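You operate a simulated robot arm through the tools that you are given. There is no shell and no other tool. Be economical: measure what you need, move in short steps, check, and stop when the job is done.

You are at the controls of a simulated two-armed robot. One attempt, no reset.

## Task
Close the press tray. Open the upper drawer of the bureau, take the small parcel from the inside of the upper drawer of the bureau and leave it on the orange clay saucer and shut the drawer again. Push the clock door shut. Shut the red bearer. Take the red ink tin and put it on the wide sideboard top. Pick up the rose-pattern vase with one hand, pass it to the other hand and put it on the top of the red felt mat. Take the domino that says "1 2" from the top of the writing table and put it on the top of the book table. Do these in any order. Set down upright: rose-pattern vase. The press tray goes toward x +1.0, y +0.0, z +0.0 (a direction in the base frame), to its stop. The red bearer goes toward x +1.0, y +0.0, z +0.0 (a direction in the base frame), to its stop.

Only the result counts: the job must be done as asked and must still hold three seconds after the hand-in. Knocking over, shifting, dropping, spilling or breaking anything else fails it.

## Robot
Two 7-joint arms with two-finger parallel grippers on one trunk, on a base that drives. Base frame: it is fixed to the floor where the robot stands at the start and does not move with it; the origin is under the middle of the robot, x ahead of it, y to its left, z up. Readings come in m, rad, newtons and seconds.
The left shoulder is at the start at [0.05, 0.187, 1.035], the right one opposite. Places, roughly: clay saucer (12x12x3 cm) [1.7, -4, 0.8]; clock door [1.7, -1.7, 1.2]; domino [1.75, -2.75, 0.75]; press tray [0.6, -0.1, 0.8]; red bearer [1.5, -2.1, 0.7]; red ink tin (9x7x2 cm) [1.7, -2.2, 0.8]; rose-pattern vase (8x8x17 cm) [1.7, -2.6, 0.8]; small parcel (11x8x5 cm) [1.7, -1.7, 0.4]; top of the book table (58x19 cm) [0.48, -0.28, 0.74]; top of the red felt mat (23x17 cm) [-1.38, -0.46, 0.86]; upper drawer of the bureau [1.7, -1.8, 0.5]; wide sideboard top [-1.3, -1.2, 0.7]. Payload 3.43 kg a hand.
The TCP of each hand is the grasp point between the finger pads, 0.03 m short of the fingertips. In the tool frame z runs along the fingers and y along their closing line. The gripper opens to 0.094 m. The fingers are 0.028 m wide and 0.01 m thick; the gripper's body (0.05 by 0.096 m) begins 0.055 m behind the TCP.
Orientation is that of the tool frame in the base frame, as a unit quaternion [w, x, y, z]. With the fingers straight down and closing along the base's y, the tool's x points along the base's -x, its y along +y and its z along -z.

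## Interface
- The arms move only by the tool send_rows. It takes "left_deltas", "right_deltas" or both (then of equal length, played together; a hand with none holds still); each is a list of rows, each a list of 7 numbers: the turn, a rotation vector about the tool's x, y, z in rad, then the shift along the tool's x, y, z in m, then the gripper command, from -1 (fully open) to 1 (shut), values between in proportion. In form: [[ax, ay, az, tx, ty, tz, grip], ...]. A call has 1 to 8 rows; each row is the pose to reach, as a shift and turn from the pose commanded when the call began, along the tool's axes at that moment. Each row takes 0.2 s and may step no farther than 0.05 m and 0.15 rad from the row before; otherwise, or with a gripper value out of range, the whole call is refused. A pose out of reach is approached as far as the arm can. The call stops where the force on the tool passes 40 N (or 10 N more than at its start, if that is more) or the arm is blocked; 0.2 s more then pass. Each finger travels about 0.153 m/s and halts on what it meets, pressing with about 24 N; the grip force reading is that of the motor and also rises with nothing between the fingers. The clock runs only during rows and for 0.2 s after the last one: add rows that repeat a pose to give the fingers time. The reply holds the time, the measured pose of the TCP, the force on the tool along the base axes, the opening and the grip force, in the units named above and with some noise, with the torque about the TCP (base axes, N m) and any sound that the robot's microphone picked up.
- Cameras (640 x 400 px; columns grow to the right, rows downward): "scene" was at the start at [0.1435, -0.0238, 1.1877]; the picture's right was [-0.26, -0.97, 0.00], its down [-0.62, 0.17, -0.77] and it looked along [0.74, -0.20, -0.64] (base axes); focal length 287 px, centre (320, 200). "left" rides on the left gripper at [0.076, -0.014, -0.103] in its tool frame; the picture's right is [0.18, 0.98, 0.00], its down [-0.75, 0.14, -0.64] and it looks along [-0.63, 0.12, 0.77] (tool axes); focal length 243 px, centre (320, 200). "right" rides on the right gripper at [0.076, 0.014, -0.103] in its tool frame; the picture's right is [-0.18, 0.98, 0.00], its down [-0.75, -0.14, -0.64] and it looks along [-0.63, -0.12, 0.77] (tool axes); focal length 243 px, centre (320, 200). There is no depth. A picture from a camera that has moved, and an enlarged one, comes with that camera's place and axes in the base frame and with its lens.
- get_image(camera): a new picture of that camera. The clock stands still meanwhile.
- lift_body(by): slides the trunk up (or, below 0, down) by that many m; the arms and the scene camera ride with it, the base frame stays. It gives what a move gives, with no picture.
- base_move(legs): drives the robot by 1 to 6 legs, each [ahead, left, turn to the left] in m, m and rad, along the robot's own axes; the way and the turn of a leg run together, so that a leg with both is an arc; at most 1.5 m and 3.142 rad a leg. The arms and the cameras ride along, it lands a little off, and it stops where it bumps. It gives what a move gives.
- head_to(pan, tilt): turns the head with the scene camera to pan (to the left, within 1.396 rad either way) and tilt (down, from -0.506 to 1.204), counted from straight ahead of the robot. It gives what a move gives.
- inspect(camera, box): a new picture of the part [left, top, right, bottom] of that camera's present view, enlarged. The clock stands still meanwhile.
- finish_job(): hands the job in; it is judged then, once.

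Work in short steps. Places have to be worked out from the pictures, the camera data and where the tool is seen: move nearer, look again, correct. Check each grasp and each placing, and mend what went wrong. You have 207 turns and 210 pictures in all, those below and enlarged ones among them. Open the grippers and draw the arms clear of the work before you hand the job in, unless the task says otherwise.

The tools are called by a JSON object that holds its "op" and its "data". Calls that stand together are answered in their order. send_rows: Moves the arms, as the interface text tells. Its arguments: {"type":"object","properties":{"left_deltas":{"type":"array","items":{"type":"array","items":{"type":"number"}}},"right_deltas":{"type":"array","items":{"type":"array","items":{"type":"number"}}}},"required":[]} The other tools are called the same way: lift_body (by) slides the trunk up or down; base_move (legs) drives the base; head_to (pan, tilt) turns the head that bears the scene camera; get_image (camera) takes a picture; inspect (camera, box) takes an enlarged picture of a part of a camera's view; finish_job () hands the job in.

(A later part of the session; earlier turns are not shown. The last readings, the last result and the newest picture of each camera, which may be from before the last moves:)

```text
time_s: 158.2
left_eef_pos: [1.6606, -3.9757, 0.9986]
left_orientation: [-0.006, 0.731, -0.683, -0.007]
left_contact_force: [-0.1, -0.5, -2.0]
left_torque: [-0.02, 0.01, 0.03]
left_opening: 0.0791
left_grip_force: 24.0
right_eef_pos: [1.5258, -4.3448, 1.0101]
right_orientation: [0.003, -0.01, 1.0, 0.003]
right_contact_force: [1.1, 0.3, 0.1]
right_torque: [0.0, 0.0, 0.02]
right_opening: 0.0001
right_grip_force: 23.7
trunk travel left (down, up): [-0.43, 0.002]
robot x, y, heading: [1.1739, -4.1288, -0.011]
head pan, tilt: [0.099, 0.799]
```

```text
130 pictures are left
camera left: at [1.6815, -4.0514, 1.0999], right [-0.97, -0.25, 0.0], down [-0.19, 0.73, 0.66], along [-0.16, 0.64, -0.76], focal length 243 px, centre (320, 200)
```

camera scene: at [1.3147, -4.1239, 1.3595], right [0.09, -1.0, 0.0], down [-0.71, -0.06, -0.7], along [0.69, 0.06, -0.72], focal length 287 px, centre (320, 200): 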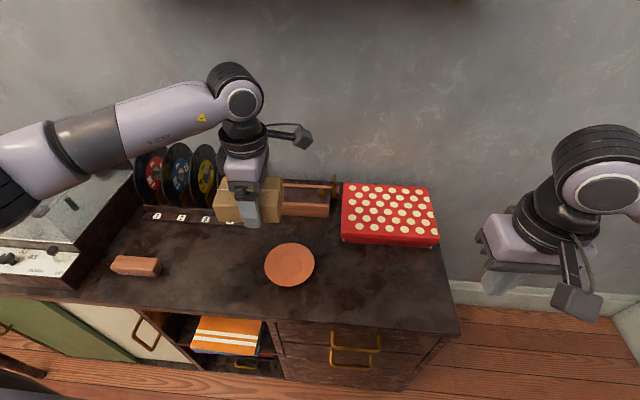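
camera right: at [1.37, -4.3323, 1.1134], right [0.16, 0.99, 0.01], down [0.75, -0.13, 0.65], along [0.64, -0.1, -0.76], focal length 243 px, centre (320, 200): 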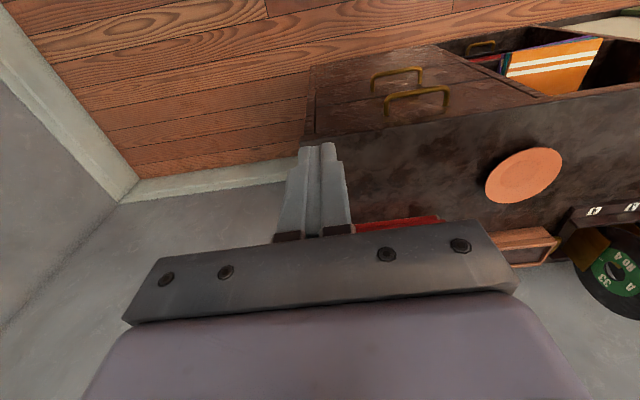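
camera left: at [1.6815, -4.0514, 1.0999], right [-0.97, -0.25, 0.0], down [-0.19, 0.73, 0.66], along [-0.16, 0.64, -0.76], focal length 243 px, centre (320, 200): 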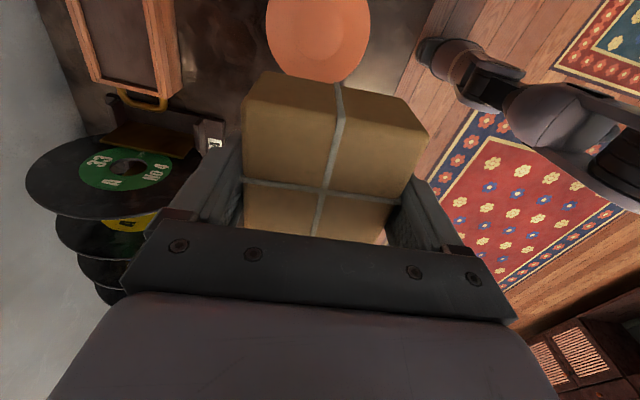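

Saucer centre ≈ [1.668, -4.019]; the parcel's centre is ~1.5 cm toward −y of the TCP. I move over it and descend to z ≈ 0.85.

{"op": "send_rows", "data": {"left_deltas": [[0, 0, 0, 0.015, -0.001, 0.01, 1], [0, 0, 0, 0.028, -0.002, 0.03, 1], [0, 0, 0, 0.028, -0.002, 0.06, 1], [0, 0, 0, 0.028, -0.002, 0.09, 1], [0, 0, 0, 0.028, -0.002, 0.12, 1], [0, 0, 0, 0.028, -0.002, 0.148, 1]]}}

{"op": "get_image", "data": {"camera": "left"}}

{"op": "inspect", "data": {"camera": "scene", "box": [200, 170, 380, 310]}}

```text
time_s: 159.6
left_eef_pos: [1.6662, -4.005, 0.85]
left_orientation: [-0.006, 0.73, -0.683, -0.006]
left_contact_force: [-0.1, -0.3, -2.1]
left_torque: [-0.03, -0.01, 0.01]
left_opening: 0.0791
left_grip_force: 24.5
right_eef_pos: [1.5259, -4.3444, 1.0104]
right_orientation: [0.003, -0.01, 1.0, 0.002]
right_contact_force: [0.2, -0.1, -1.2]
right_torque: [0.04, 0.02, -0.03]
right_opening: 0.0002
right_grip_force: 24.2
trunk travel left (down, up): [-0.43, 0.002]
robot x, y, heading: [1.1749, -4.1328, -0.011]
head pan, tilt: [0.099, 0.799]
```

```text
129 pictures are left
camera left: at [1.6856, -4.0798, 0.9511], right [-0.97, -0.25, 0.0], down [-0.19, 0.73, 0.66], along [-0.16, 0.63, -0.76], focal length 243 px, centre (320, 200)
```

left: 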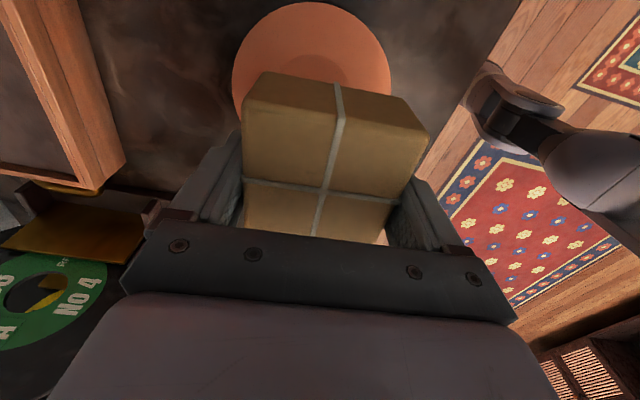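

```text
2.86 times, centred on (290, 240) of scene
camera zoom: at [1.3147, -4.124, 1.3594], right [0.09, -1.0, 0.0], down [-0.71, -0.06, -0.7], along [0.69, 0.06, -0.72], focal length 821 px, centre (406, 86)
```

zoom: 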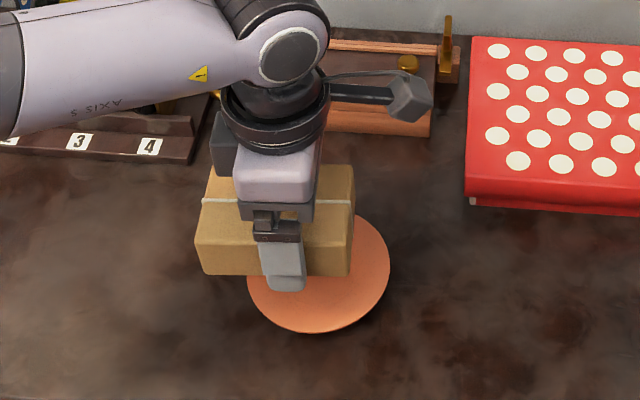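

Cross-checking both views, the parcel's centre is ≈ [1.66, -3.998], the saucer's ≈ [1.668, -4.025]. I shift −y 2.7 cm and descend closer.

{"op": "send_rows", "data": {"left_deltas": [[0, 0, 0, 0.014, -0.004, 0, 1], [0, 0, 0, 0.027, -0.006, 0.005, 1], [0, 0, 0, 0.027, -0.006, 0.015, 1], [0, 0, 0, 0.027, -0.006, 0.02, 1]]}}

{"op": "inspect", "data": {"camera": "scene", "box": [200, 170, 380, 310]}}

{"op": "get_image", "data": {"camera": "right"}}

```text
time_s: 160.6
left_eef_pos: [1.6753, -4.0333, 0.8279]
left_orientation: [-0.006, 0.73, -0.683, -0.007]
left_contact_force: [-0.6, 0.7, -2.7]
left_torque: [0.0, -0.01, -0.01]
left_opening: 0.0793
left_grip_force: 24.0
right_eef_pos: [1.5259, -4.3434, 1.0102]
right_orientation: [0.003, -0.01, 1.0, 0.002]
right_contact_force: [0.3, 0.3, -0.7]
right_torque: [0.0, 0.01, 0.0]
right_opening: 0.0003
right_grip_force: 23.6
trunk travel left (down, up): [-0.43, 0.002]
robot x, y, heading: [1.1757, -4.1307, -0.008]
head pan, tilt: [0.099, 0.799]
```

```text
2.86 times, centred on (290, 240) of scene
camera zoom: at [1.3146, -4.1241, 1.3594], right [0.09, -1.0, 0.0], down [-0.71, -0.06, -0.7], along [0.69, 0.06, -0.72], focal length 821 px, centre (406, 86)
```

zoom: 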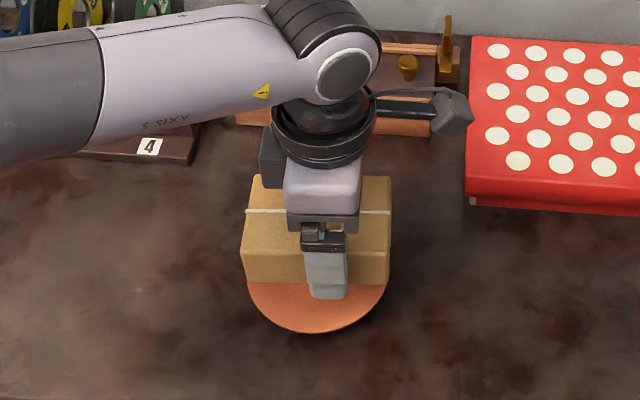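

```text
126 pictures are left
camera right: at [1.4486, -4.3331, 1.1134], right [0.17, 0.99, 0.01], down [0.75, -0.13, 0.65], along [0.64, -0.1, -0.76], focal length 243 px, centre (320, 200)
```

right: 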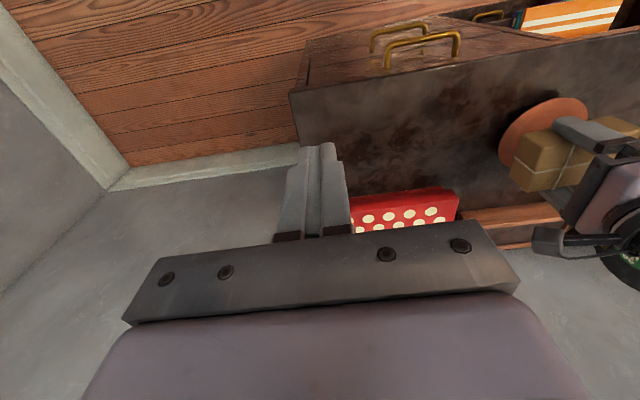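

Now well centred; a hair too far in +x. I shift 6 mm back and lower in small steps watching the force.

{"op": "send_rows", "data": {"left_deltas": [[0, 0, 0, 0, 0.006, 0.005, 1], [0, 0, 0, 0, 0.006, 0.01, 1], [0, 0, 0, 0, 0.006, 0.015, 1], [0, 0, 0, 0, 0.006, 0.018, 1]]}}

{"op": "inspect", "data": {"camera": "scene", "box": [200, 170, 380, 310]}}

```text
time_s: 161.6
left_eef_pos: [1.668, -4.0316, 0.8114]
left_orientation: [-0.006, 0.73, -0.683, -0.006]
left_contact_force: [-0.5, 0.2, -1.5]
left_torque: [0.0, -0.01, -0.02]
left_opening: 0.0793
left_grip_force: 24.3
right_eef_pos: [1.5247, -4.344, 1.0109]
right_orientation: [0.004, -0.01, 1.0, 0.002]
right_contact_force: [0.6, -0.3, 0.2]
right_torque: [0.02, 0.01, 0.0]
right_opening: 0.0
right_grip_force: 23.7
trunk travel left (down, up): [-0.43, 0.002]
robot x, y, heading: [1.1751, -4.13, -0.012]
head pan, tilt: [0.099, 0.799]
```

```text
2.86 times, centred on (290, 240) of scene
camera zoom: at [1.3146, -4.1241, 1.3594], right [0.09, -1.0, 0.0], down [-0.71, -0.06, -0.7], along [0.69, 0.06, -0.72], focal length 821 px, centre (406, 86)
```

zoom: 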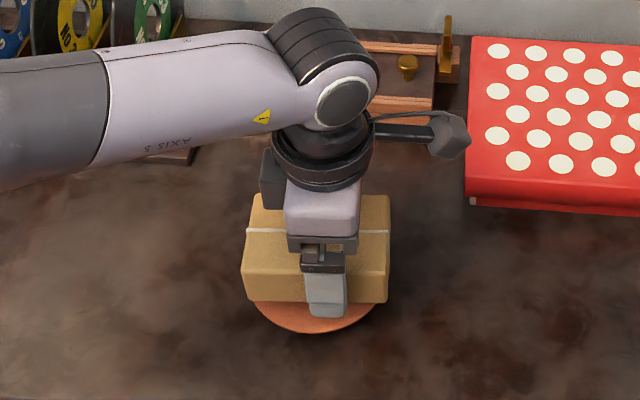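

Not in contact yet. I lower another 1.2 cm.

{"op": "send_rows", "data": {"left_deltas": [[0, 0, 0, 0, 0, 0.004, 1], [0, 0, 0, 0, 0, 0.008, 1], [0, 0, 0, 0, 0, 0.012, 1]]}}

```text
time_s: 162.4
left_eef_pos: [1.6662, -4.0316, 0.7978]
left_orientation: [-0.006, 0.731, -0.683, -0.007]
left_contact_force: [0.4, -0.9, -2.2]
left_torque: [-0.02, -0.02, -0.01]
left_opening: 0.079
left_grip_force: 23.9
right_eef_pos: [1.5253, -4.3441, 1.0101]
right_orientation: [0.003, -0.009, 1.0, 0.003]
right_contact_force: [-0.7, 0.0, 0.2]
right_torque: [0.0, -0.01, 0.0]
right_opening: 0.0
right_grip_force: 24.3
trunk travel left (down, up): [-0.43, 0.002]
robot x, y, heading: [1.1738, -4.1305, -0.008]
head pan, tilt: [0.099, 0.799]
```

{"op": "send_rows", "data": {"left_deltas": [[0, 0, 0, 0, 0, 0.003, 1], [0, 0, 0, 0, 0, 0.006, 1], [0, 0, 0, 0, 0, 0.009, 1]]}}

{"op": "inspect", "data": {"camera": "scene", "box": [200, 170, 380, 310]}}

```text
time_s: 163.2
left_eef_pos: [1.6676, -4.0321, 0.7916]
left_orientation: [-0.007, 0.731, -0.682, -0.006]
left_contact_force: [-2.0, 0.7, 11.7]
left_torque: [0.62, 0.18, 0.09]
left_opening: 0.0792
left_grip_force: 24.5
right_eef_pos: [1.5245, -4.3446, 1.0115]
right_orientation: [0.004, -0.009, 1.0, 0.003]
right_contact_force: [0.0, -0.4, -0.6]
right_torque: [0.03, 0.02, 0.0]
right_opening: 0.0001
right_grip_force: 24.0
trunk travel left (down, up): [-0.43, 0.002]
robot x, y, heading: [1.1698, -4.1297, -0.007]
head pan, tilt: [0.099, 0.799]
```

```text
2.86 times, centred on (290, 240) of scene
camera zoom: at [1.313, -4.1243, 1.36], right [0.09, -1.0, 0.0], down [-0.71, -0.06, -0.7], along [0.7, 0.06, -0.72], focal length 821 px, centre (406, 86)
```

zoom: 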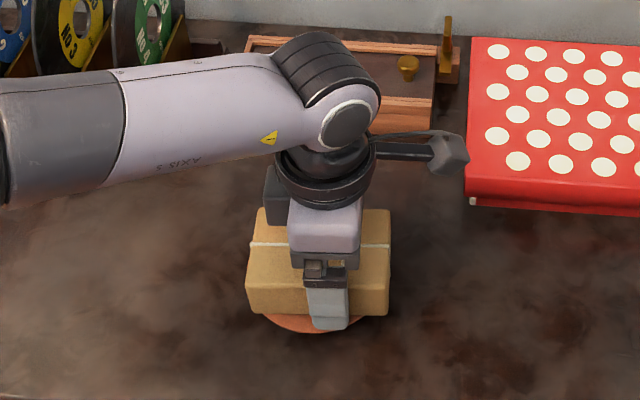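

Contact (~14 N). I relieve 2 mm, open the fingers, and rise straight up.

{"op": "send_rows", "data": {"left_deltas": [[0, 0, 0, 0, 0, -0.002, 1], [0, 0, 0, 0, 0, -0.003, 0.7], [0, 0, 0, 0, 0, -0.003, 0], [0, 0, 0, 0, 0, -0.003, -1], [0, 0, 0, 0, 0, -0.01, -1], [0, 0, 0, 0, 0, -0.04, -1], [0, 0, 0, 0, 0, -0.08, -1], [0, 0, 0, 0, 0, -0.12, -1]]}}

{"op": "get_image", "data": {"camera": "left"}}

{"op": "inspect", "data": {"camera": "scene", "box": [200, 170, 380, 310]}}

```text
time_s: 165.0
left_eef_pos: [1.672, -4.0347, 0.9063]
left_orientation: [-0.006, 0.73, -0.683, -0.006]
left_contact_force: [-0.1, 0.1, 0.6]
left_torque: [0.02, -0.03, -0.01]
left_opening: 0.0941
left_grip_force: 0.0
right_eef_pos: [1.5259, -4.3449, 1.0106]
right_orientation: [0.003, -0.01, 1.0, 0.003]
right_contact_force: [-0.1, -0.2, 0.5]
right_torque: [-0.03, 0.03, 0.0]
right_opening: 0.0
right_grip_force: 23.6
trunk travel left (down, up): [-0.43, 0.002]
robot x, y, heading: [1.1713, -4.1275, -0.012]
head pan, tilt: [0.099, 0.799]
```

```text
123 pictures are left
camera left: at [1.6915, -4.1096, 1.007], right [-0.97, -0.25, 0.0], down [-0.19, 0.73, 0.66], along [-0.16, 0.64, -0.76], focal length 243 px, centre (320, 200)
```

left: 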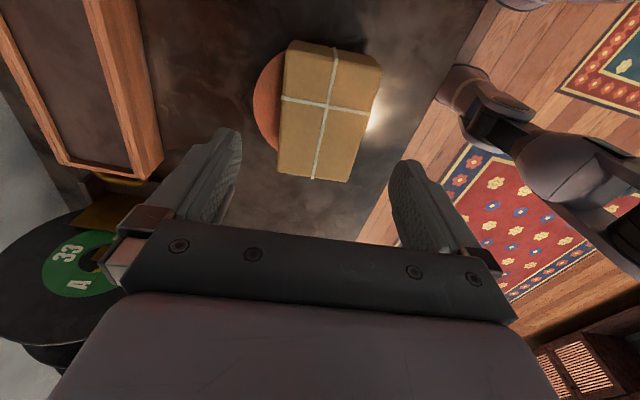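

```text
2.86 times, centred on (290, 240) of scene
camera zoom: at [1.3142, -4.1242, 1.3594], right [0.09, -1.0, 0.0], down [-0.71, -0.06, -0.7], along [0.69, 0.06, -0.72], focal length 821 px, centre (406, 86)
```

zoom: 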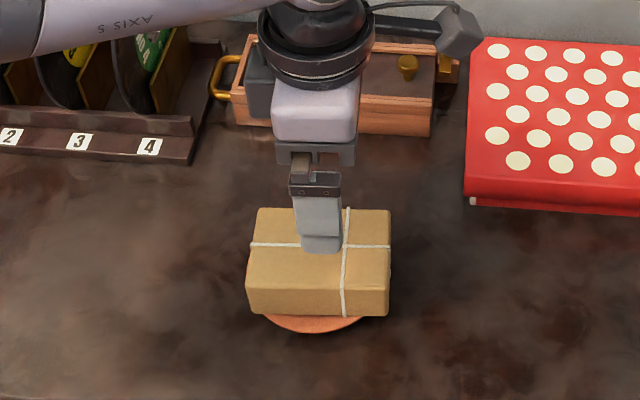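

The parcel rests on the saucer. I raise the left hand, back off, and go to the writing table for the vase, tin and domino.

{"op": "send_rows", "data": {"left_deltas": [[0, 0, 0, 0, 0, -0.05, -1], [0, 0, 0, 0, 0, -0.1, -1], [0, 0, 0, 0, 0.04, -0.12, -1], [0, 0, 0, 0, 0.08, -0.12, -1], [0, 0, 0, 0, 0.12, -0.12, -1], [0, 0, 0, 0, 0.16, -0.12, -1], [0, 0, 0, 0, 0.2, -0.12, -1]]}}

{"op": "base_move", "data": {"legs": [[-0.45, 0, 0.008], [0, 1.42, 0]]}}

{"op": "head_to", "data": {"pan": 0.0, "tilt": 0.5}}

{"op": "get_image", "data": {"camera": "scene"}}

```text
time_s: 166.6
left_eef_pos: [1.4669, -4.0506, 1.0264]
left_orientation: [-0.006, 0.731, -0.682, -0.006]
left_contact_force: [-0.1, 0.9, 0.3]
left_torque: [0.0, 0.0, 0.02]
left_opening: 0.094
left_grip_force: 0.1
right_eef_pos: [1.5253, -4.3442, 1.0105]
right_orientation: [0.004, -0.009, 1.0, 0.002]
right_contact_force: [0.6, 1.0, -0.1]
right_torque: [0.01, -0.01, 0.02]
right_opening: 0.0002
right_grip_force: 23.7
trunk travel left (down, up): [-0.43, 0.002]
robot x, y, heading: [1.1701, -4.1308, -0.005]
head pan, tilt: [0.099, 0.799]
```

```text
time_s: 175.7
left_eef_pos: [1.0172, -2.6742, 1.0269]
left_orientation: [-0.006, 0.737, -0.676, -0.007]
left_contact_force: [0.8, -0.2, 0.3]
left_torque: [0.03, 0.03, -0.03]
left_opening: 0.0939
left_grip_force: 0.2
right_eef_pos: [1.0816, -2.9672, 1.0106]
right_orientation: [0.003, -0.019, 1.0, 0.003]
right_contact_force: [-0.6, 0.1, 0.3]
right_torque: [0.0, 0.03, 0.02]
right_opening: 0.0
right_grip_force: 24.3
trunk travel left (down, up): [-0.43, 0.002]
robot x, y, heading: [0.7256, -2.7581, 0.017]
head pan, tilt: [0.099, 0.799]
```

```text
time_s: 176.5
left_eef_pos: [1.0184, -2.6758, 1.0272]
left_orientation: [-0.006, 0.736, -0.677, -0.007]
left_contact_force: [-0.6, 0.3, -0.1]
left_torque: [0.02, 0.0, -0.03]
left_opening: 0.0941
left_grip_force: 0.1
right_eef_pos: [1.082, -2.9674, 1.0111]
right_orientation: [0.004, -0.02, 1.0, 0.002]
right_contact_force: [0.0, 0.0, 0.4]
right_torque: [0.02, 0.01, 0.03]
right_opening: 0.0001
right_grip_force: 24.6
trunk travel left (down, up): [-0.43, 0.002]
robot x, y, heading: [0.7256, -2.7585, 0.007]
head pan, tilt: [0.0, 0.499]
```

```text
121 pictures are left
camera scene: at [0.8778, -2.7587, 1.3854], right [0.01, -1.0, 0.0], down [-0.48, 0.0, -0.88], along [0.88, 0.01, -0.48], focal length 287 px, centre (320, 200)
```

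scene: 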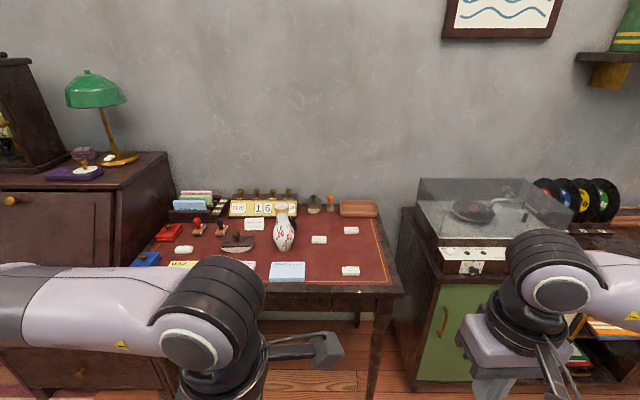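

I zoom in on the table to read the dominoes and see the vase and tin.

{"op": "inspect", "data": {"camera": "scene", "box": [120, 180, 260, 280]}}

{"op": "inspect", "data": {"camera": "scene", "box": [250, 190, 400, 290]}}

```text
4.00 times, centred on (190, 230) of scene
camera zoom: at [0.8778, -2.7587, 1.3854], right [0.01, -1.0, 0.0], down [-0.48, 0.0, -0.88], along [0.88, 0.01, -0.48], focal length 1149 px, centre (840, 80)
```

zoom: 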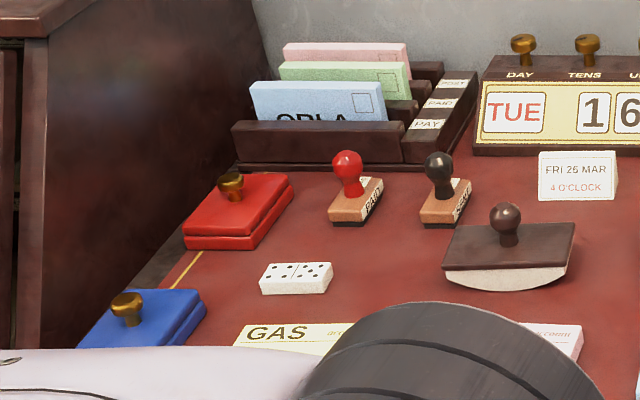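

```text
4.00 times, centred on (325, 240) of scene
camera zoom: at [0.8778, -2.7587, 1.3854], right [0.01, -1.0, 0.0], down [-0.48, 0.0, -0.88], along [0.88, 0.01, -0.48], focal length 1149 px, centre (300, 40)
```

zoom: 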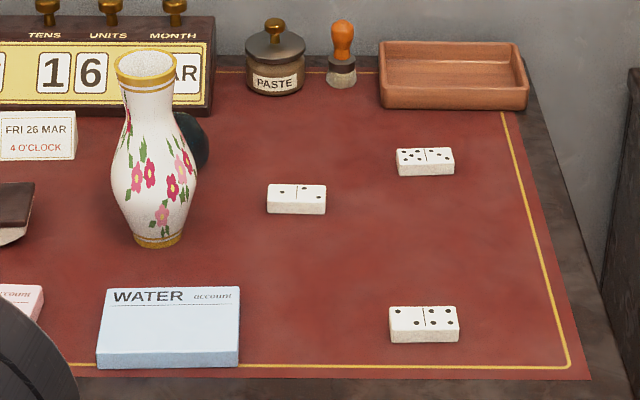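

The "1 2" domino looks like the one at ~[1.72, -2.745]; vase axis ≈ [1.70, -2.623], tin at far left. Plan: right hand takes the vase neck from above, left takes it by the belly. First I undo the left hand's yaw and open the right.

{"op": "send_rows", "data": {"left_deltas": [[0, 0, 0.15, 0, 0.02, 0, -1], [0, 0, 0.3, 0, 0.04, 0, -1], [0, 0, 0.45, 0, 0.04, 0, -1], [0, 0, 0.6, 0, 0.04, 0, -1], [0, 0, 0.75, 0, 0.04, 0, -1], [0, 0, 0.9, 0, 0.04, 0, -1], [0, 0, 1.05, 0, 0.04, 0, -1], [0, 0, 1.2, 0, 0.04, 0, -1]], "right_deltas": [[0, 0, 0, 0, 0, 0, -1], [0, 0, 0, 0, 0, 0, -1], [0, 0, 0, 0, 0, 0, -1], [0, 0, 0, 0, 0, 0, -1], [0, 0, 0, 0, 0, 0, -1], [0, 0, 0, 0, 0, 0, -1], [0, 0, 0, 0, 0, 0, -1], [0, 0, 0, 0, 0, 0, -1]]}}

{"op": "send_rows", "data": {"left_deltas": [[0, 0, 0.15, 0, 0, 0, -1], [0, 0, 0.3, 0.0, 0, 0, -1], [0, 0, 0.45, 0.0, 0.02, 0, -1]]}}

{"op": "base_move", "data": {"legs": [[0, 0.29, -0.007], [0.4, 0, 0]]}}

{"op": "get_image", "data": {"camera": "right"}}

{"op": "get_image", "data": {"camera": "scene"}}

```text
time_s: 178.3
left_eef_pos: [0.9778, -2.6773, 1.0261]
left_orientation: [0.002, -0.225, 0.974, 0.009]
left_contact_force: [0.4, 0.0, -0.3]
left_torque: [-0.04, 0.01, 0.01]
left_opening: 0.0938
left_grip_force: 0.0
right_eef_pos: [1.0824, -2.9675, 1.0101]
right_orientation: [0.003, -0.019, 1.0, 0.003]
right_contact_force: [0.5, -0.3, -0.3]
right_torque: [0.01, -0.03, -0.01]
right_opening: 0.0938
right_grip_force: 0.1
trunk travel left (down, up): [-0.43, 0.002]
robot x, y, heading: [0.722, -2.76, 0.01]
head pan, tilt: [0.0, 0.499]
```

```text
time_s: 179.1
left_eef_pos: [0.9724, -2.6618, 1.0253]
left_orientation: [0.002, -0.008, 1.0, 0.007]
left_contact_force: [20.6, -12.0, -0.4]
left_torque: [1.37, 2.24, 1.53]
left_opening: 0.094
left_grip_force: 0.1
right_eef_pos: [1.0826, -2.9683, 1.01]
right_orientation: [0.004, -0.019, 1.0, 0.002]
right_contact_force: [0.6, 0.4, 0.2]
right_torque: [-0.04, 0.04, -0.02]
right_opening: 0.094
right_grip_force: 0.1
trunk travel left (down, up): [-0.43, 0.002]
robot x, y, heading: [0.7286, -2.7575, 0.005]
head pan, tilt: [0.0, 0.499]
```

```text
time_s: 181.0
left_eef_pos: [0.9705, -2.3986, 1.0248]
left_orientation: [0.001, -0.003, 1.0, 0.01]
left_contact_force: [2.7, -1.0, 0.8]
left_torque: [-0.03, 0.34, 0.03]
left_opening: 0.0939
left_grip_force: 0.1
right_eef_pos: [1.079, -2.7041, 1.01]
right_orientation: [0.003, -0.015, 1.0, 0.002]
right_contact_force: [0.6, 0.4, -0.6]
right_torque: [0.02, -0.01, 0.0]
right_opening: 0.094
right_grip_force: 0.1
trunk travel left (down, up): [-0.43, 0.002]
robot x, y, heading: [0.7258, -2.4934, 0.002]
head pan, tilt: [0.0, 0.499]
stopped in leg 1: the force on the tool passed its limit (the readings are from after the stop); the commanded pose is now the measured one
```

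```text
118 pictures are left
camera right: at [1.0021, -2.6938, 1.1135], right [0.15, 0.99, 0.01], down [0.75, -0.12, 0.65], along [0.64, -0.09, -0.76], focal length 243 px, centre (320, 200)
```

right: 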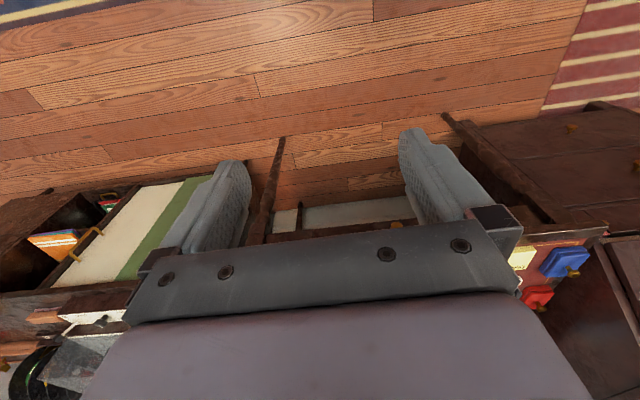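

```text
117 pictures are left
camera scene: at [0.8761, -2.4944, 1.3854], right [0.0, -1.0, 0.0], down [-0.48, 0.0, -0.88], along [0.88, 0.0, -0.48], focal length 287 px, centre (320, 200)
```

scene: 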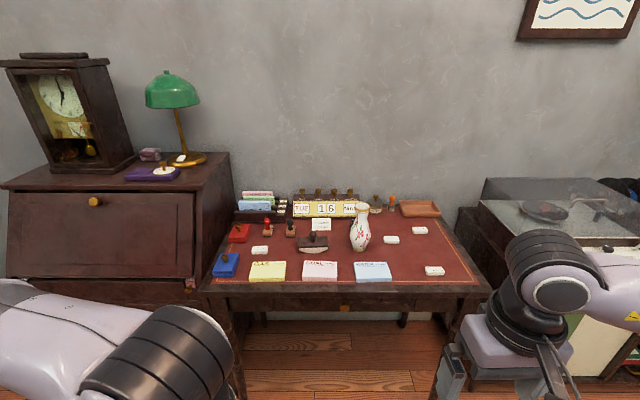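

The left hand's camera rubbed the robot's own trunk; I move it forward/left and continue.

{"op": "send_rows", "data": {"left_deltas": [[0, 0, 0, -0.04, 0.02, 0, -1], [0, 0, 0, -0.08, 0.05, 0, -1], [0, 0, 0, -0.1, 0.09, 0, -1]]}}

{"op": "base_move", "data": {"legs": [[0.4, 0.02, 0]]}}

{"op": "head_to", "data": {"pan": -0.15, "tilt": 0.75}}

{"op": "get_image", "data": {"camera": "right"}}

{"op": "get_image", "data": {"camera": "scene"}}

```text
time_s: 181.8
left_eef_pos: [1.0709, -2.3045, 1.0275]
left_orientation: [0.002, -0.003, 1.0, 0.01]
left_contact_force: [-0.3, -0.5, -0.8]
left_torque: [-0.05, -0.02, 0.04]
left_opening: 0.094
left_grip_force: 0.0
right_eef_pos: [1.0787, -2.7045, 1.0101]
right_orientation: [0.003, -0.016, 1.0, 0.004]
right_contact_force: [0.7, 0.2, -0.5]
right_torque: [-0.01, 0.03, -0.01]
right_opening: 0.094
right_grip_force: 0.2
trunk travel left (down, up): [-0.43, 0.002]
robot x, y, heading: [0.7259, -2.4945, 0.004]
head pan, tilt: [0.0, 0.499]
```

```text
time_s: 184.3
left_eef_pos: [1.4845, -2.2874, 1.0265]
left_orientation: [0.001, 0.0, 1.0, 0.01]
left_contact_force: [0.6, 0.9, 0.2]
left_torque: [-0.01, -0.02, -0.02]
left_opening: 0.0937
left_grip_force: 0.2
right_eef_pos: [1.4903, -2.6855, 1.0095]
right_orientation: [0.004, -0.013, 1.0, 0.002]
right_contact_force: [0.2, 0.0, 0.4]
right_torque: [0.03, 0.02, -0.02]
right_opening: 0.0938
right_grip_force: 0.1
trunk travel left (down, up): [-0.43, 0.002]
robot x, y, heading: [1.1352, -2.4725, -0.004]
head pan, tilt: [0.0, 0.499]
```

```text
time_s: 185.1
left_eef_pos: [1.4846, -2.2869, 1.0267]
left_orientation: [0.001, -0.001, 1.0, 0.01]
left_contact_force: [0.3, 0.1, -0.4]
left_torque: [0.01, -0.03, -0.02]
left_opening: 0.094
left_grip_force: 0.0
right_eef_pos: [1.4904, -2.6857, 1.0112]
right_orientation: [0.003, -0.013, 1.0, 0.003]
right_contact_force: [-0.8, -0.7, -0.3]
right_torque: [0.0, -0.01, -0.02]
right_opening: 0.0939
right_grip_force: 0.0
trunk travel left (down, up): [-0.43, 0.002]
robot x, y, heading: [1.1379, -2.4742, -0.006]
head pan, tilt: [-0.15, 0.75]
```

```text
116 pictures are left
camera right: at [1.4133, -2.6748, 1.1134], right [0.16, 0.99, 0.01], down [0.75, -0.12, 0.65], along [0.64, -0.1, -0.76], focal length 243 px, centre (320, 200)
```

right: 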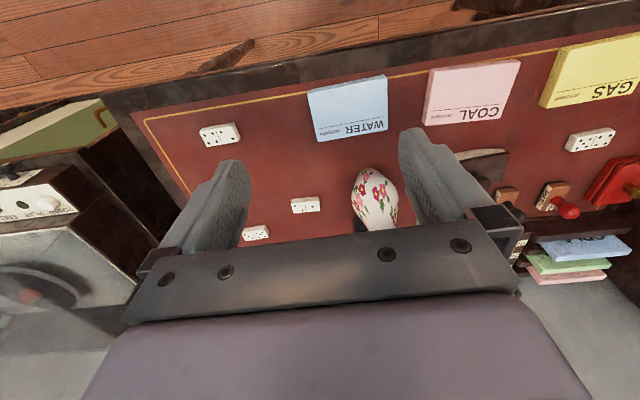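

```text
115 pictures are left
camera scene: at [1.2792, -2.4872, 1.3635], right [-0.15, -0.99, 0.0], down [-0.67, 0.1, -0.73], along [0.72, -0.11, -0.68], focal length 287 px, centre (320, 200)
```

scene: 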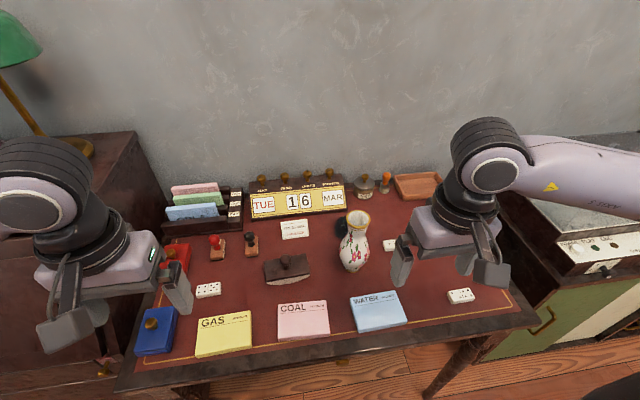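

Good view: vase axis ≈ [1.69, -2.63], mouth z ≈ 0.91. I go 7 cm closer, then bring the right hand above the vase.

{"op": "base_move", "data": {"legs": [[0.07, 0, 0.006]]}}

{"op": "send_rows", "data": {"right_deltas": [[0, 0, 0, -0.04, 0.018, 0, -1], [0, 0, 0, -0.08, 0.036, 0, -1], [0, 0, 0, -0.12, 0.055, 0, -1], [0, 0, 0, -0.12, 0.055, 0, -1]]}}

{"op": "get_image", "data": {"camera": "right"}}

{"op": "get_image", "data": {"camera": "scene"}}

```text
time_s: 186.1
left_eef_pos: [1.5533, -2.2849, 1.0256]
left_orientation: [0.0, -0.003, 1.0, 0.009]
left_contact_force: [0.4, 0.4, -0.5]
left_torque: [-0.01, -0.01, 0.01]
left_opening: 0.0939
left_grip_force: 0.0
right_eef_pos: [1.5614, -2.6837, 1.01]
right_orientation: [0.004, -0.015, 1.0, 0.002]
right_contact_force: [-0.2, 0.8, 0.6]
right_torque: [-0.01, 0.04, 0.03]
right_opening: 0.0941
right_grip_force: 0.0
trunk travel left (down, up): [-0.43, 0.002]
robot x, y, heading: [1.2059, -2.4745, 0.005]
head pan, tilt: [-0.15, 0.75]
```

```text
time_s: 187.1
left_eef_pos: [1.5528, -2.2847, 1.0263]
left_orientation: [0.0, -0.003, 1.0, 0.01]
left_contact_force: [-0.8, 0.6, -0.6]
left_torque: [0.01, 0.02, 0.0]
left_opening: 0.094
left_grip_force: 0.1
right_eef_pos: [1.677, -2.6221, 1.0126]
right_orientation: [0.005, -0.017, 1.0, 0.002]
right_contact_force: [0.9, -0.2, -0.5]
right_torque: [-0.01, 0.02, 0.0]
right_opening: 0.094
right_grip_force: 0.1
trunk travel left (down, up): [-0.43, 0.002]
robot x, y, heading: [1.2079, -2.4683, 0.004]
head pan, tilt: [-0.15, 0.75]
```

```text
114 pictures are left
camera right: at [1.5989, -2.6127, 1.1165], right [0.15, 0.99, 0.01], down [0.75, -0.12, 0.65], along [0.64, -0.09, -0.76], focal length 243 px, centre (320, 200)
```

right: 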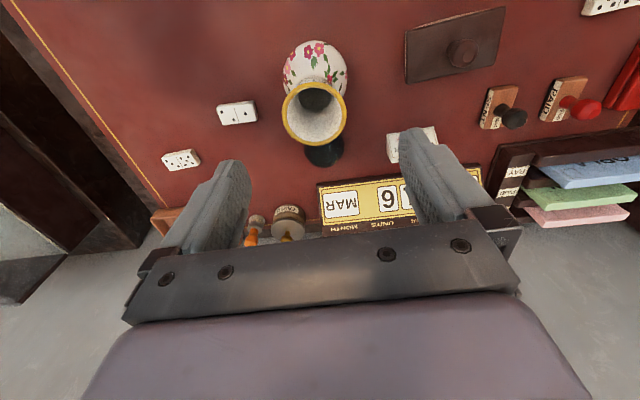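

```text
113 pictures are left
camera scene: at [1.3483, -2.4867, 1.3635], right [-0.15, -0.99, 0.0], down [-0.67, 0.1, -0.73], along [0.72, -0.11, -0.68], focal length 287 px, centre (320, 200)
```

scene: 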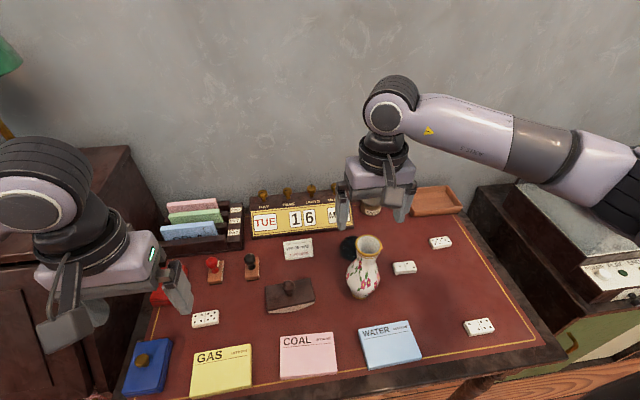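

Triangulated vase mouth: [1.667, -2.627, 0.934]. I shift 1 cm and descend around the neck to z ≈ 0.895.

{"op": "send_rows", "data": {"right_deltas": [[0, 0, 0, 0.01, -0.005, 0.0, -1], [0, 0, 0, 0.01, -0.005, 0.03, -1], [0, 0, 0, 0.01, -0.005, 0.06, -1]]}}

{"op": "get_image", "data": {"camera": "right"}}

{"op": "inspect", "data": {"camera": "scene", "box": [290, 160, 440, 310]}}

```text
time_s: 187.9
left_eef_pos: [1.5516, -2.2844, 1.0265]
left_orientation: [0.0, -0.003, 1.0, 0.009]
left_contact_force: [0.0, -0.2, -0.9]
left_torque: [-0.01, 0.01, 0.0]
left_opening: 0.0943
left_grip_force: 0.2
right_eef_pos: [1.6679, -2.6289, 0.9497]
right_orientation: [0.005, -0.016, 1.0, 0.003]
right_contact_force: [0.6, 0.4, -0.3]
right_torque: [0.02, 0.0, -0.02]
right_opening: 0.0936
right_grip_force: 0.0
trunk travel left (down, up): [-0.43, 0.002]
robot x, y, heading: [1.2059, -2.4724, 0.002]
head pan, tilt: [-0.15, 0.75]
```

```text
112 pictures are left
camera right: at [1.591, -2.6183, 1.0528], right [0.15, 0.99, 0.01], down [0.75, -0.12, 0.65], along [0.64, -0.09, -0.76], focal length 243 px, centre (320, 200)
```

right: 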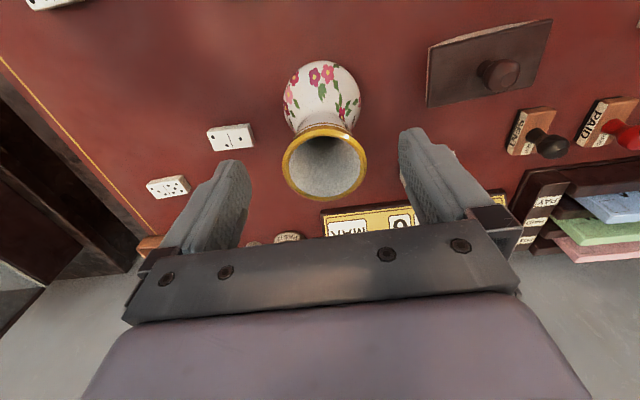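

```text
2.67 times, centred on (365, 235) of scene
camera zoom: at [1.3487, -2.4864, 1.3635], right [-0.15, -0.99, 0.0], down [-0.67, 0.1, -0.73], along [0.72, -0.11, -0.68], focal length 766 px, centre (200, 107)
```

zoom: 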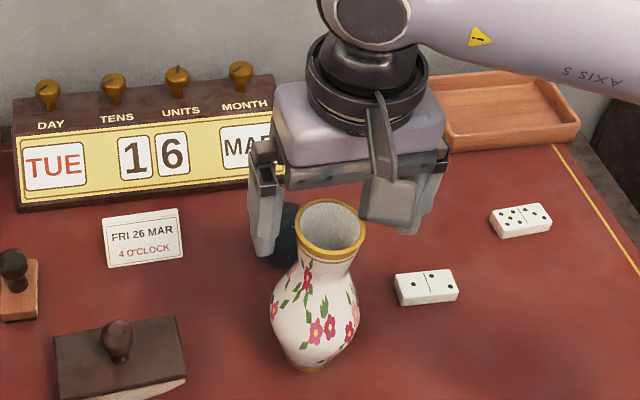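

The mouth is centred between the fingers. I descend to z ≈ 0.895.

{"op": "send_rows", "data": {"right_deltas": [[0, 0, 0, 0.0, 0.001, 0.02, -1], [0, 0, 0, 0.0, 0.001, 0.04, -1], [0, 0, 0, 0.0, 0.001, 0.055, -1]]}}

{"op": "get_image", "data": {"camera": "right"}}

{"op": "inspect", "data": {"camera": "scene", "box": [290, 160, 440, 310]}}

```text
time_s: 188.7
left_eef_pos: [1.5533, -2.2849, 1.0274]
left_orientation: [0.0, -0.004, 1.0, 0.009]
left_contact_force: [0.3, -0.3, -0.4]
left_torque: [0.0, 0.0, -0.03]
left_opening: 0.0941
left_grip_force: 0.0
right_eef_pos: [1.6707, -2.6281, 0.8975]
right_orientation: [0.004, -0.016, 1.0, 0.002]
right_contact_force: [0.3, 1.2, 0.3]
right_torque: [0.0, -0.02, 0.0]
right_opening: 0.0942
right_grip_force: 0.1
trunk travel left (down, up): [-0.43, 0.002]
robot x, y, heading: [1.2063, -2.4715, 0.004]
head pan, tilt: [-0.15, 0.75]
```

```text
110 pictures are left
camera right: at [1.5928, -2.6181, 0.9998], right [0.15, 0.99, 0.01], down [0.75, -0.12, 0.65], along [0.64, -0.09, -0.76], focal length 243 px, centre (320, 200)
```

right: 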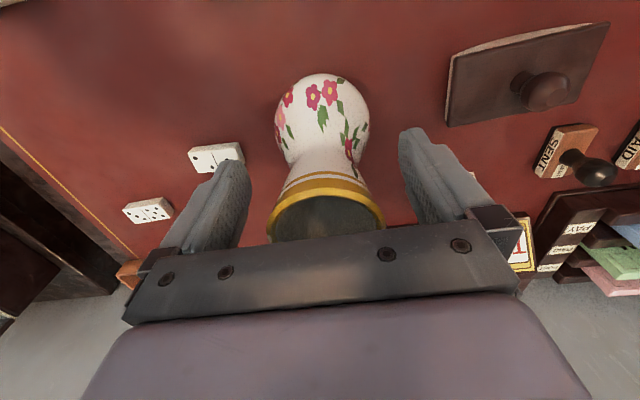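

```text
2.67 times, centred on (365, 235) of scene
camera zoom: at [1.3487, -2.4864, 1.3635], right [-0.15, -0.99, 0.0], down [-0.67, 0.1, -0.73], along [0.72, -0.11, -0.68], focal length 766 px, centre (200, 107)
```

zoom: 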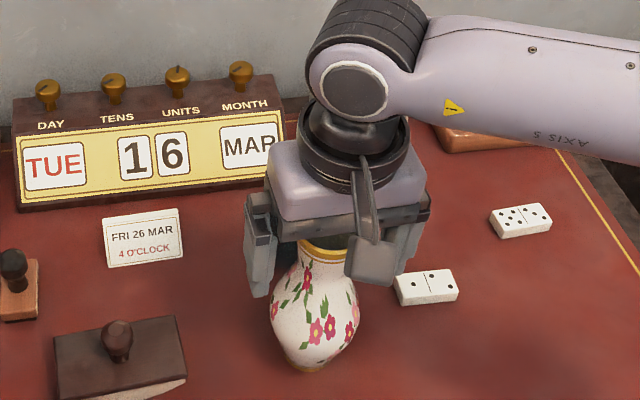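

Centred. I close on the neck gradually.

{"op": "send_rows", "data": {"right_deltas": [[0, 0, 0, 0, 0, 0, -0.5], [0, 0, 0, 0, 0, 0, 0], [0, 0, 0, 0, 0, 0, 0.3], [0, 0, 0, 0, 0, 0, 1], [0, 0, 0, 0, 0, 0, 1], [0, 0, 0, 0, 0, 0, 1]]}}

{"op": "get_image", "data": {"camera": "right"}}

```text
time_s: 190.1
left_eef_pos: [1.5531, -2.2839, 1.0263]
left_orientation: [0.001, -0.004, 1.0, 0.01]
left_contact_force: [0.0, -0.2, 0.0]
left_torque: [0.01, 0.01, -0.04]
left_opening: 0.094
left_grip_force: 0.0
right_eef_pos: [1.6696, -2.6287, 0.8961]
right_orientation: [0.003, -0.016, 1.0, 0.002]
right_contact_force: [-0.6, 0.5, 1.4]
right_torque: [0.09, -0.05, 0.03]
right_opening: 0.0496
right_grip_force: 23.8
trunk travel left (down, up): [-0.43, 0.002]
robot x, y, heading: [1.2028, -2.4741, 0.002]
head pan, tilt: [-0.15, 0.75]
```

```text
108 pictures are left
camera right: at [1.5927, -2.6179, 1.0001], right [0.15, 0.99, 0.01], down [0.75, -0.12, 0.65], along [0.64, -0.09, -0.76], focal length 243 px, centre (320, 200)
```

right: 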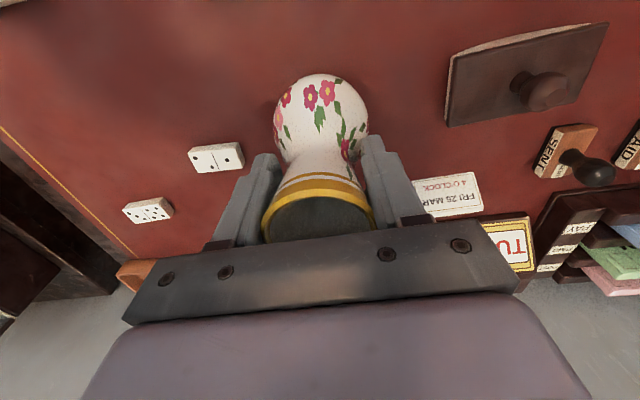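

Gripped at 0.05 (rim/neck). I lift slowly 2 cm and check weight.

{"op": "send_rows", "data": {"right_deltas": [[0, 0, 0, 0, 0, -0.004, 1], [0, 0, 0, 0, 0, -0.01, 1], [0, 0, 0, 0, 0, -0.02, 1], [0, 0, 0, 0, 0, -0.03, 1], [0, 0, 0, 0, 0, -0.04, 1]]}}

{"op": "inspect", "data": {"camera": "scene", "box": [290, 160, 440, 310]}}

```text
time_s: 191.3
left_eef_pos: [1.5524, -2.2846, 1.0262]
left_orientation: [0.0, -0.003, 1.0, 0.01]
left_contact_force: [-0.2, -0.3, -0.1]
left_torque: [-0.01, -0.02, -0.03]
left_opening: 0.0938
left_grip_force: 0.0
right_eef_pos: [1.6684, -2.6284, 0.9368]
right_orientation: [0.003, -0.015, 1.0, 0.003]
right_contact_force: [0.7, 0.2, -3.1]
right_torque: [0.0, -0.01, -0.03]
right_opening: 0.05
right_grip_force: 24.0
trunk travel left (down, up): [-0.43, 0.002]
robot x, y, heading: [1.207, -2.4706, 0.002]
head pan, tilt: [-0.15, 0.75]
```

```text
2.67 times, centred on (365, 235) of scene
camera zoom: at [1.3489, -2.4864, 1.3634], right [-0.15, -0.99, 0.0], down [-0.67, 0.1, -0.73], along [0.72, -0.11, -0.68], focal length 766 px, centre (200, 107)
```

zoom: 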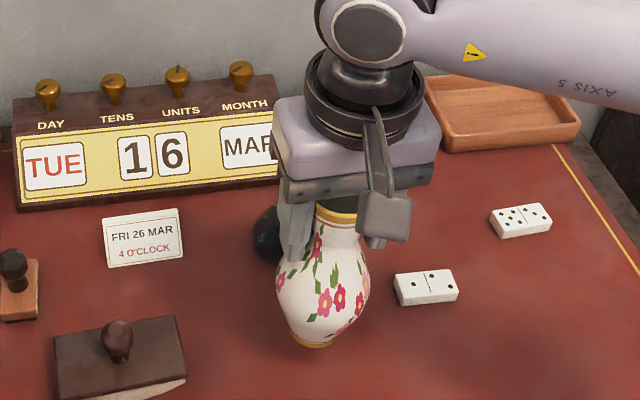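

Vase lifted cleanly (3 N); the "1 2" domino is confirmed right of it. I raise the vase further and back away from the table.

{"op": "send_rows", "data": {"right_deltas": [[0, 0, 0, 0, 0, -0.02, 1], [0, 0, 0, 0, 0, -0.05, 1], [0, 0, 0, 0, 0, -0.08, 1], [0, 0, 0, 0, 0, -0.11, 1], [0, 0, 0, 0, 0, -0.14, 1], [0, 0, 0, 0.02, 0.02, -0.17, 1], [0, 0, 0, 0.04, 0.04, -0.2, 1]]}}

{"op": "base_move", "data": {"legs": [[-0.45, 0, 0]]}}

{"op": "send_rows", "data": {"left_deltas": [[0, -0.14, 0, 0, 0, 0, -1], [0, -0.28, 0, 0, 0, -0.01, -1], [0, -0.42, 0, 0, 0, -0.02, -1], [0, -0.56, 0, 0, 0, -0.03, -1], [0, -0.7, 0, 0, 0, -0.04, -1], [0, -0.84, 0, 0, 0, -0.05, -1], [0, -0.98, 0, 0, 0, -0.06, -1], [0, -1.12, 0, 0, 0, -0.06, -1]], "right_deltas": [[0, 0, 0, 0, 0.015, -0.01, 1], [0, 0, 0, 0, 0.03, -0.02, 1], [0, 0, 0, 0, 0.045, -0.03, 1], [0, 0, 0, 0, 0.06, -0.04, 1], [0, 0, 0, 0, 0.075, -0.05, 1], [0, 0, 0, 0, 0.09, -0.06, 1], [0, 0, 0, 0, 0.1, -0.06, 1], [0, 0, 0, 0, 0.1, -0.06, 1]]}}

{"op": "head_to", "data": {"pan": 0.0, "tilt": 0.4}}

{"op": "get_image", "data": {"camera": "scene"}}

{"op": "get_image", "data": {"camera": "left"}}

```text
time_s: 192.9
left_eef_pos: [1.5528, -2.2833, 1.027]
left_orientation: [0.001, -0.004, 1.0, 0.009]
left_contact_force: [0.4, 0.4, 0.4]
left_torque: [-0.01, 0.0, -0.02]
left_opening: 0.0942
left_grip_force: 0.1
right_eef_pos: [1.6266, -2.5886, 1.1393]
right_orientation: [0.003, -0.016, 1.0, 0.002]
right_contact_force: [0.5, -0.7, -4.1]
right_torque: [-0.02, -0.02, -0.02]
right_opening: 0.0502
right_grip_force: 23.9
trunk travel left (down, up): [-0.43, 0.002]
robot x, y, heading: [1.2051, -2.4723, -0.001]
head pan, tilt: [-0.15, 0.75]
```

```text
time_s: 195.6
left_eef_pos: [1.1071, -2.2882, 1.0264]
left_orientation: [0.001, 0.002, 1.0, 0.01]
left_contact_force: [-0.1, 0.4, -1.1]
left_torque: [0.01, -0.03, -0.03]
left_opening: 0.0937
left_grip_force: 0.1
right_eef_pos: [1.1765, -2.5944, 1.1391]
right_orientation: [0.003, -0.01, 1.0, 0.002]
right_contact_force: [-0.4, 0.1, -3.6]
right_torque: [0.03, -0.01, 0.0]
right_opening: 0.0497
right_grip_force: 24.0
trunk travel left (down, up): [-0.43, 0.002]
robot x, y, heading: [0.7584, -2.4697, -0.011]
head pan, tilt: [-0.15, 0.75]
```

```text
time_s: 197.4
left_eef_pos: [1.1619, -2.3292, 1.0657]
left_orientation: [0.534, 0.006, 0.845, 0.005]
left_contact_force: [-0.4, 0.7, -1.2]
left_torque: [0.01, -0.14, -0.04]
left_opening: 0.0942
left_grip_force: 0.0
left hand out of reach, approached as far as the arm can: row 4, 5, 6, 7, 8
right_eef_pos: [1.1778, -2.4963, 1.2014]
right_orientation: [0.004, -0.01, 1.0, 0.004]
right_contact_force: [0.6, -0.8, -3.2]
right_torque: [0.08, 0.02, 0.02]
right_opening: 0.0499
right_grip_force: 24.1
trunk travel left (down, up): [-0.43, 0.002]
robot x, y, heading: [0.7621, -2.47, -0.005]
head pan, tilt: [-0.15, 0.75]
```

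```text
time_s: 198.2
left_eef_pos: [1.1616, -2.3272, 1.0661]
left_orientation: [0.532, 0.004, 0.847, 0.003]
left_contact_force: [-0.4, -0.3, -0.3]
left_torque: [-0.01, -0.02, 0.0]
left_opening: 0.094
left_grip_force: 0.1
right_eef_pos: [1.1765, -2.4945, 1.2001]
right_orientation: [0.004, -0.01, 1.0, 0.003]
right_contact_force: [-0.5, -0.6, -4.7]
right_torque: [-0.02, 0.02, -0.02]
right_opening: 0.0498
right_grip_force: 23.9
trunk travel left (down, up): [-0.43, 0.002]
robot x, y, heading: [0.7605, -2.4745, -0.009]
head pan, tilt: [0.0, 0.4]
```

```text
106 pictures are left
camera scene: at [0.9116, -2.4751, 1.3945], right [-0.01, -1.0, 0.0], down [-0.39, 0.0, -0.92], along [0.92, -0.01, -0.39], focal length 287 px, centre (320, 200)
```

scene: 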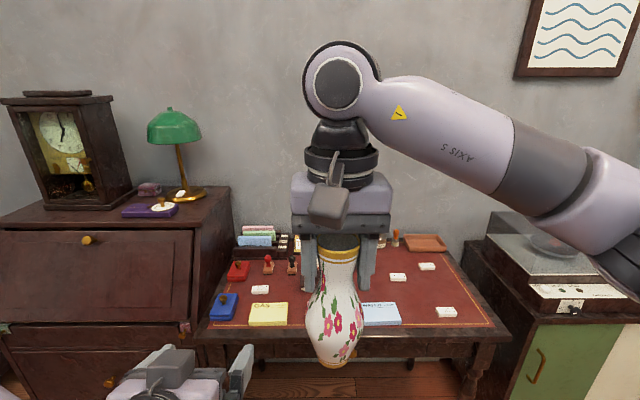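

```text
105 pictures are left
camera left: at [1.0368, -2.3396, 1.0415], right [-0.07, 0.98, -0.16], down [-0.25, 0.13, 0.96], along [0.96, 0.11, 0.24], focal length 243 px, centre (320, 200)
```

left: 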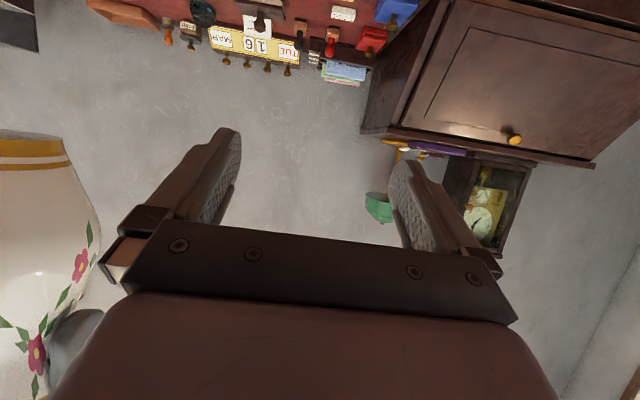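

The vase hangs straight. I push the right hand (vase) 7 cm further out, then bring the left hand behind it at belly height.

{"op": "send_rows", "data": {"right_deltas": [[0, 0, 0, -0.02, 0, 0, 1], [0, 0, 0, -0.04, 0, 0, 1], [0, 0, 0, -0.06, 0, 0, 1], [0, 0, 0, -0.07, 0, 0, 1], [0, 0, 0, -0.07, 0, 0, 1]]}}

{"op": "send_rows", "data": {"left_deltas": [[0, 0, 0, -0.026, -0.01, -0.016, -1], [0, 0, 0, -0.052, -0.03, -0.033, -1], [0, 0, 0, -0.052, -0.065, -0.033, -1], [0, 0, 0, -0.052, -0.1, -0.033, -1], [0, 0, 0, -0.052, -0.135, -0.033, -1], [0, 0, 0, -0.052, -0.167, -0.033, -1], [0, 0, 0, -0.052, -0.167, -0.033, -1]]}}

{"op": "get_image", "data": {"camera": "left"}}

{"op": "get_image", "data": {"camera": "scene"}}

```text
time_s: 199.4
left_eef_pos: [1.1622, -2.3255, 1.0643]
left_orientation: [0.531, 0.006, 0.847, 0.008]
left_contact_force: [0.0, -0.3, 0.5]
left_torque: [0.01, -0.01, 0.0]
left_opening: 0.0941
left_grip_force: 0.0
right_eef_pos: [1.2465, -2.4934, 1.2015]
right_orientation: [0.003, -0.01, 1.0, 0.002]
right_contact_force: [0.5, -0.1, -3.1]
right_torque: [0.01, 0.0, 0.01]
right_opening: 0.0498
right_grip_force: 23.5
trunk travel left (down, up): [-0.43, 0.002]
robot x, y, heading: [0.7537, -2.4719, -0.011]
head pan, tilt: [0.0, 0.4]
```

```text
time_s: 201.0
left_eef_pos: [1.1577, -2.495, 1.1257]
left_orientation: [0.531, 0.007, 0.847, 0.006]
left_contact_force: [0.5, 0.0, -0.3]
left_torque: [0.0, 0.0, 0.02]
left_opening: 0.0942
left_grip_force: 0.0
left hand out of reach, approached as far as the arm can: row 1
right_eef_pos: [1.247, -2.4921, 1.1996]
right_orientation: [0.003, -0.011, 1.0, 0.002]
right_contact_force: [-0.4, -0.1, -4.0]
right_torque: [-0.01, 0.06, 0.0]
right_opening: 0.0496
right_grip_force: 24.2
trunk travel left (down, up): [-0.43, 0.002]
robot x, y, heading: [0.755, -2.4738, -0.011]
head pan, tilt: [0.0, 0.4]
```

```text
104 pictures are left
camera left: at [1.0321, -2.5067, 1.1013], right [-0.08, 0.99, -0.15], down [-0.25, 0.12, 0.96], along [0.97, 0.11, 0.24], focal length 243 px, centre (320, 200)
```

left: 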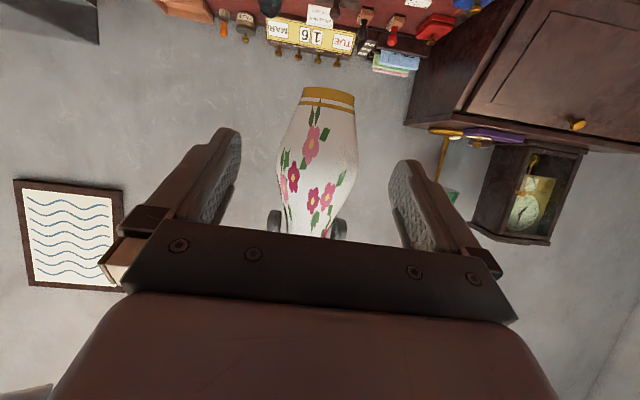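

```text
103 pictures are left
camera scene: at [0.9117, -2.4745, 1.3945], right [-0.01, -1.0, 0.0], down [-0.39, 0.0, -0.92], along [0.92, -0.01, -0.39], focal length 287 px, centre (320, 200)
```

scene: 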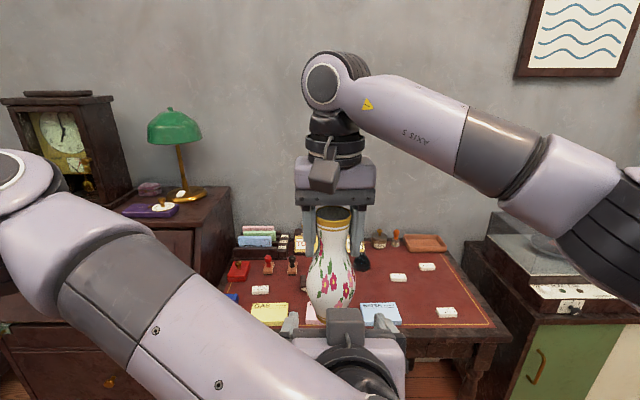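

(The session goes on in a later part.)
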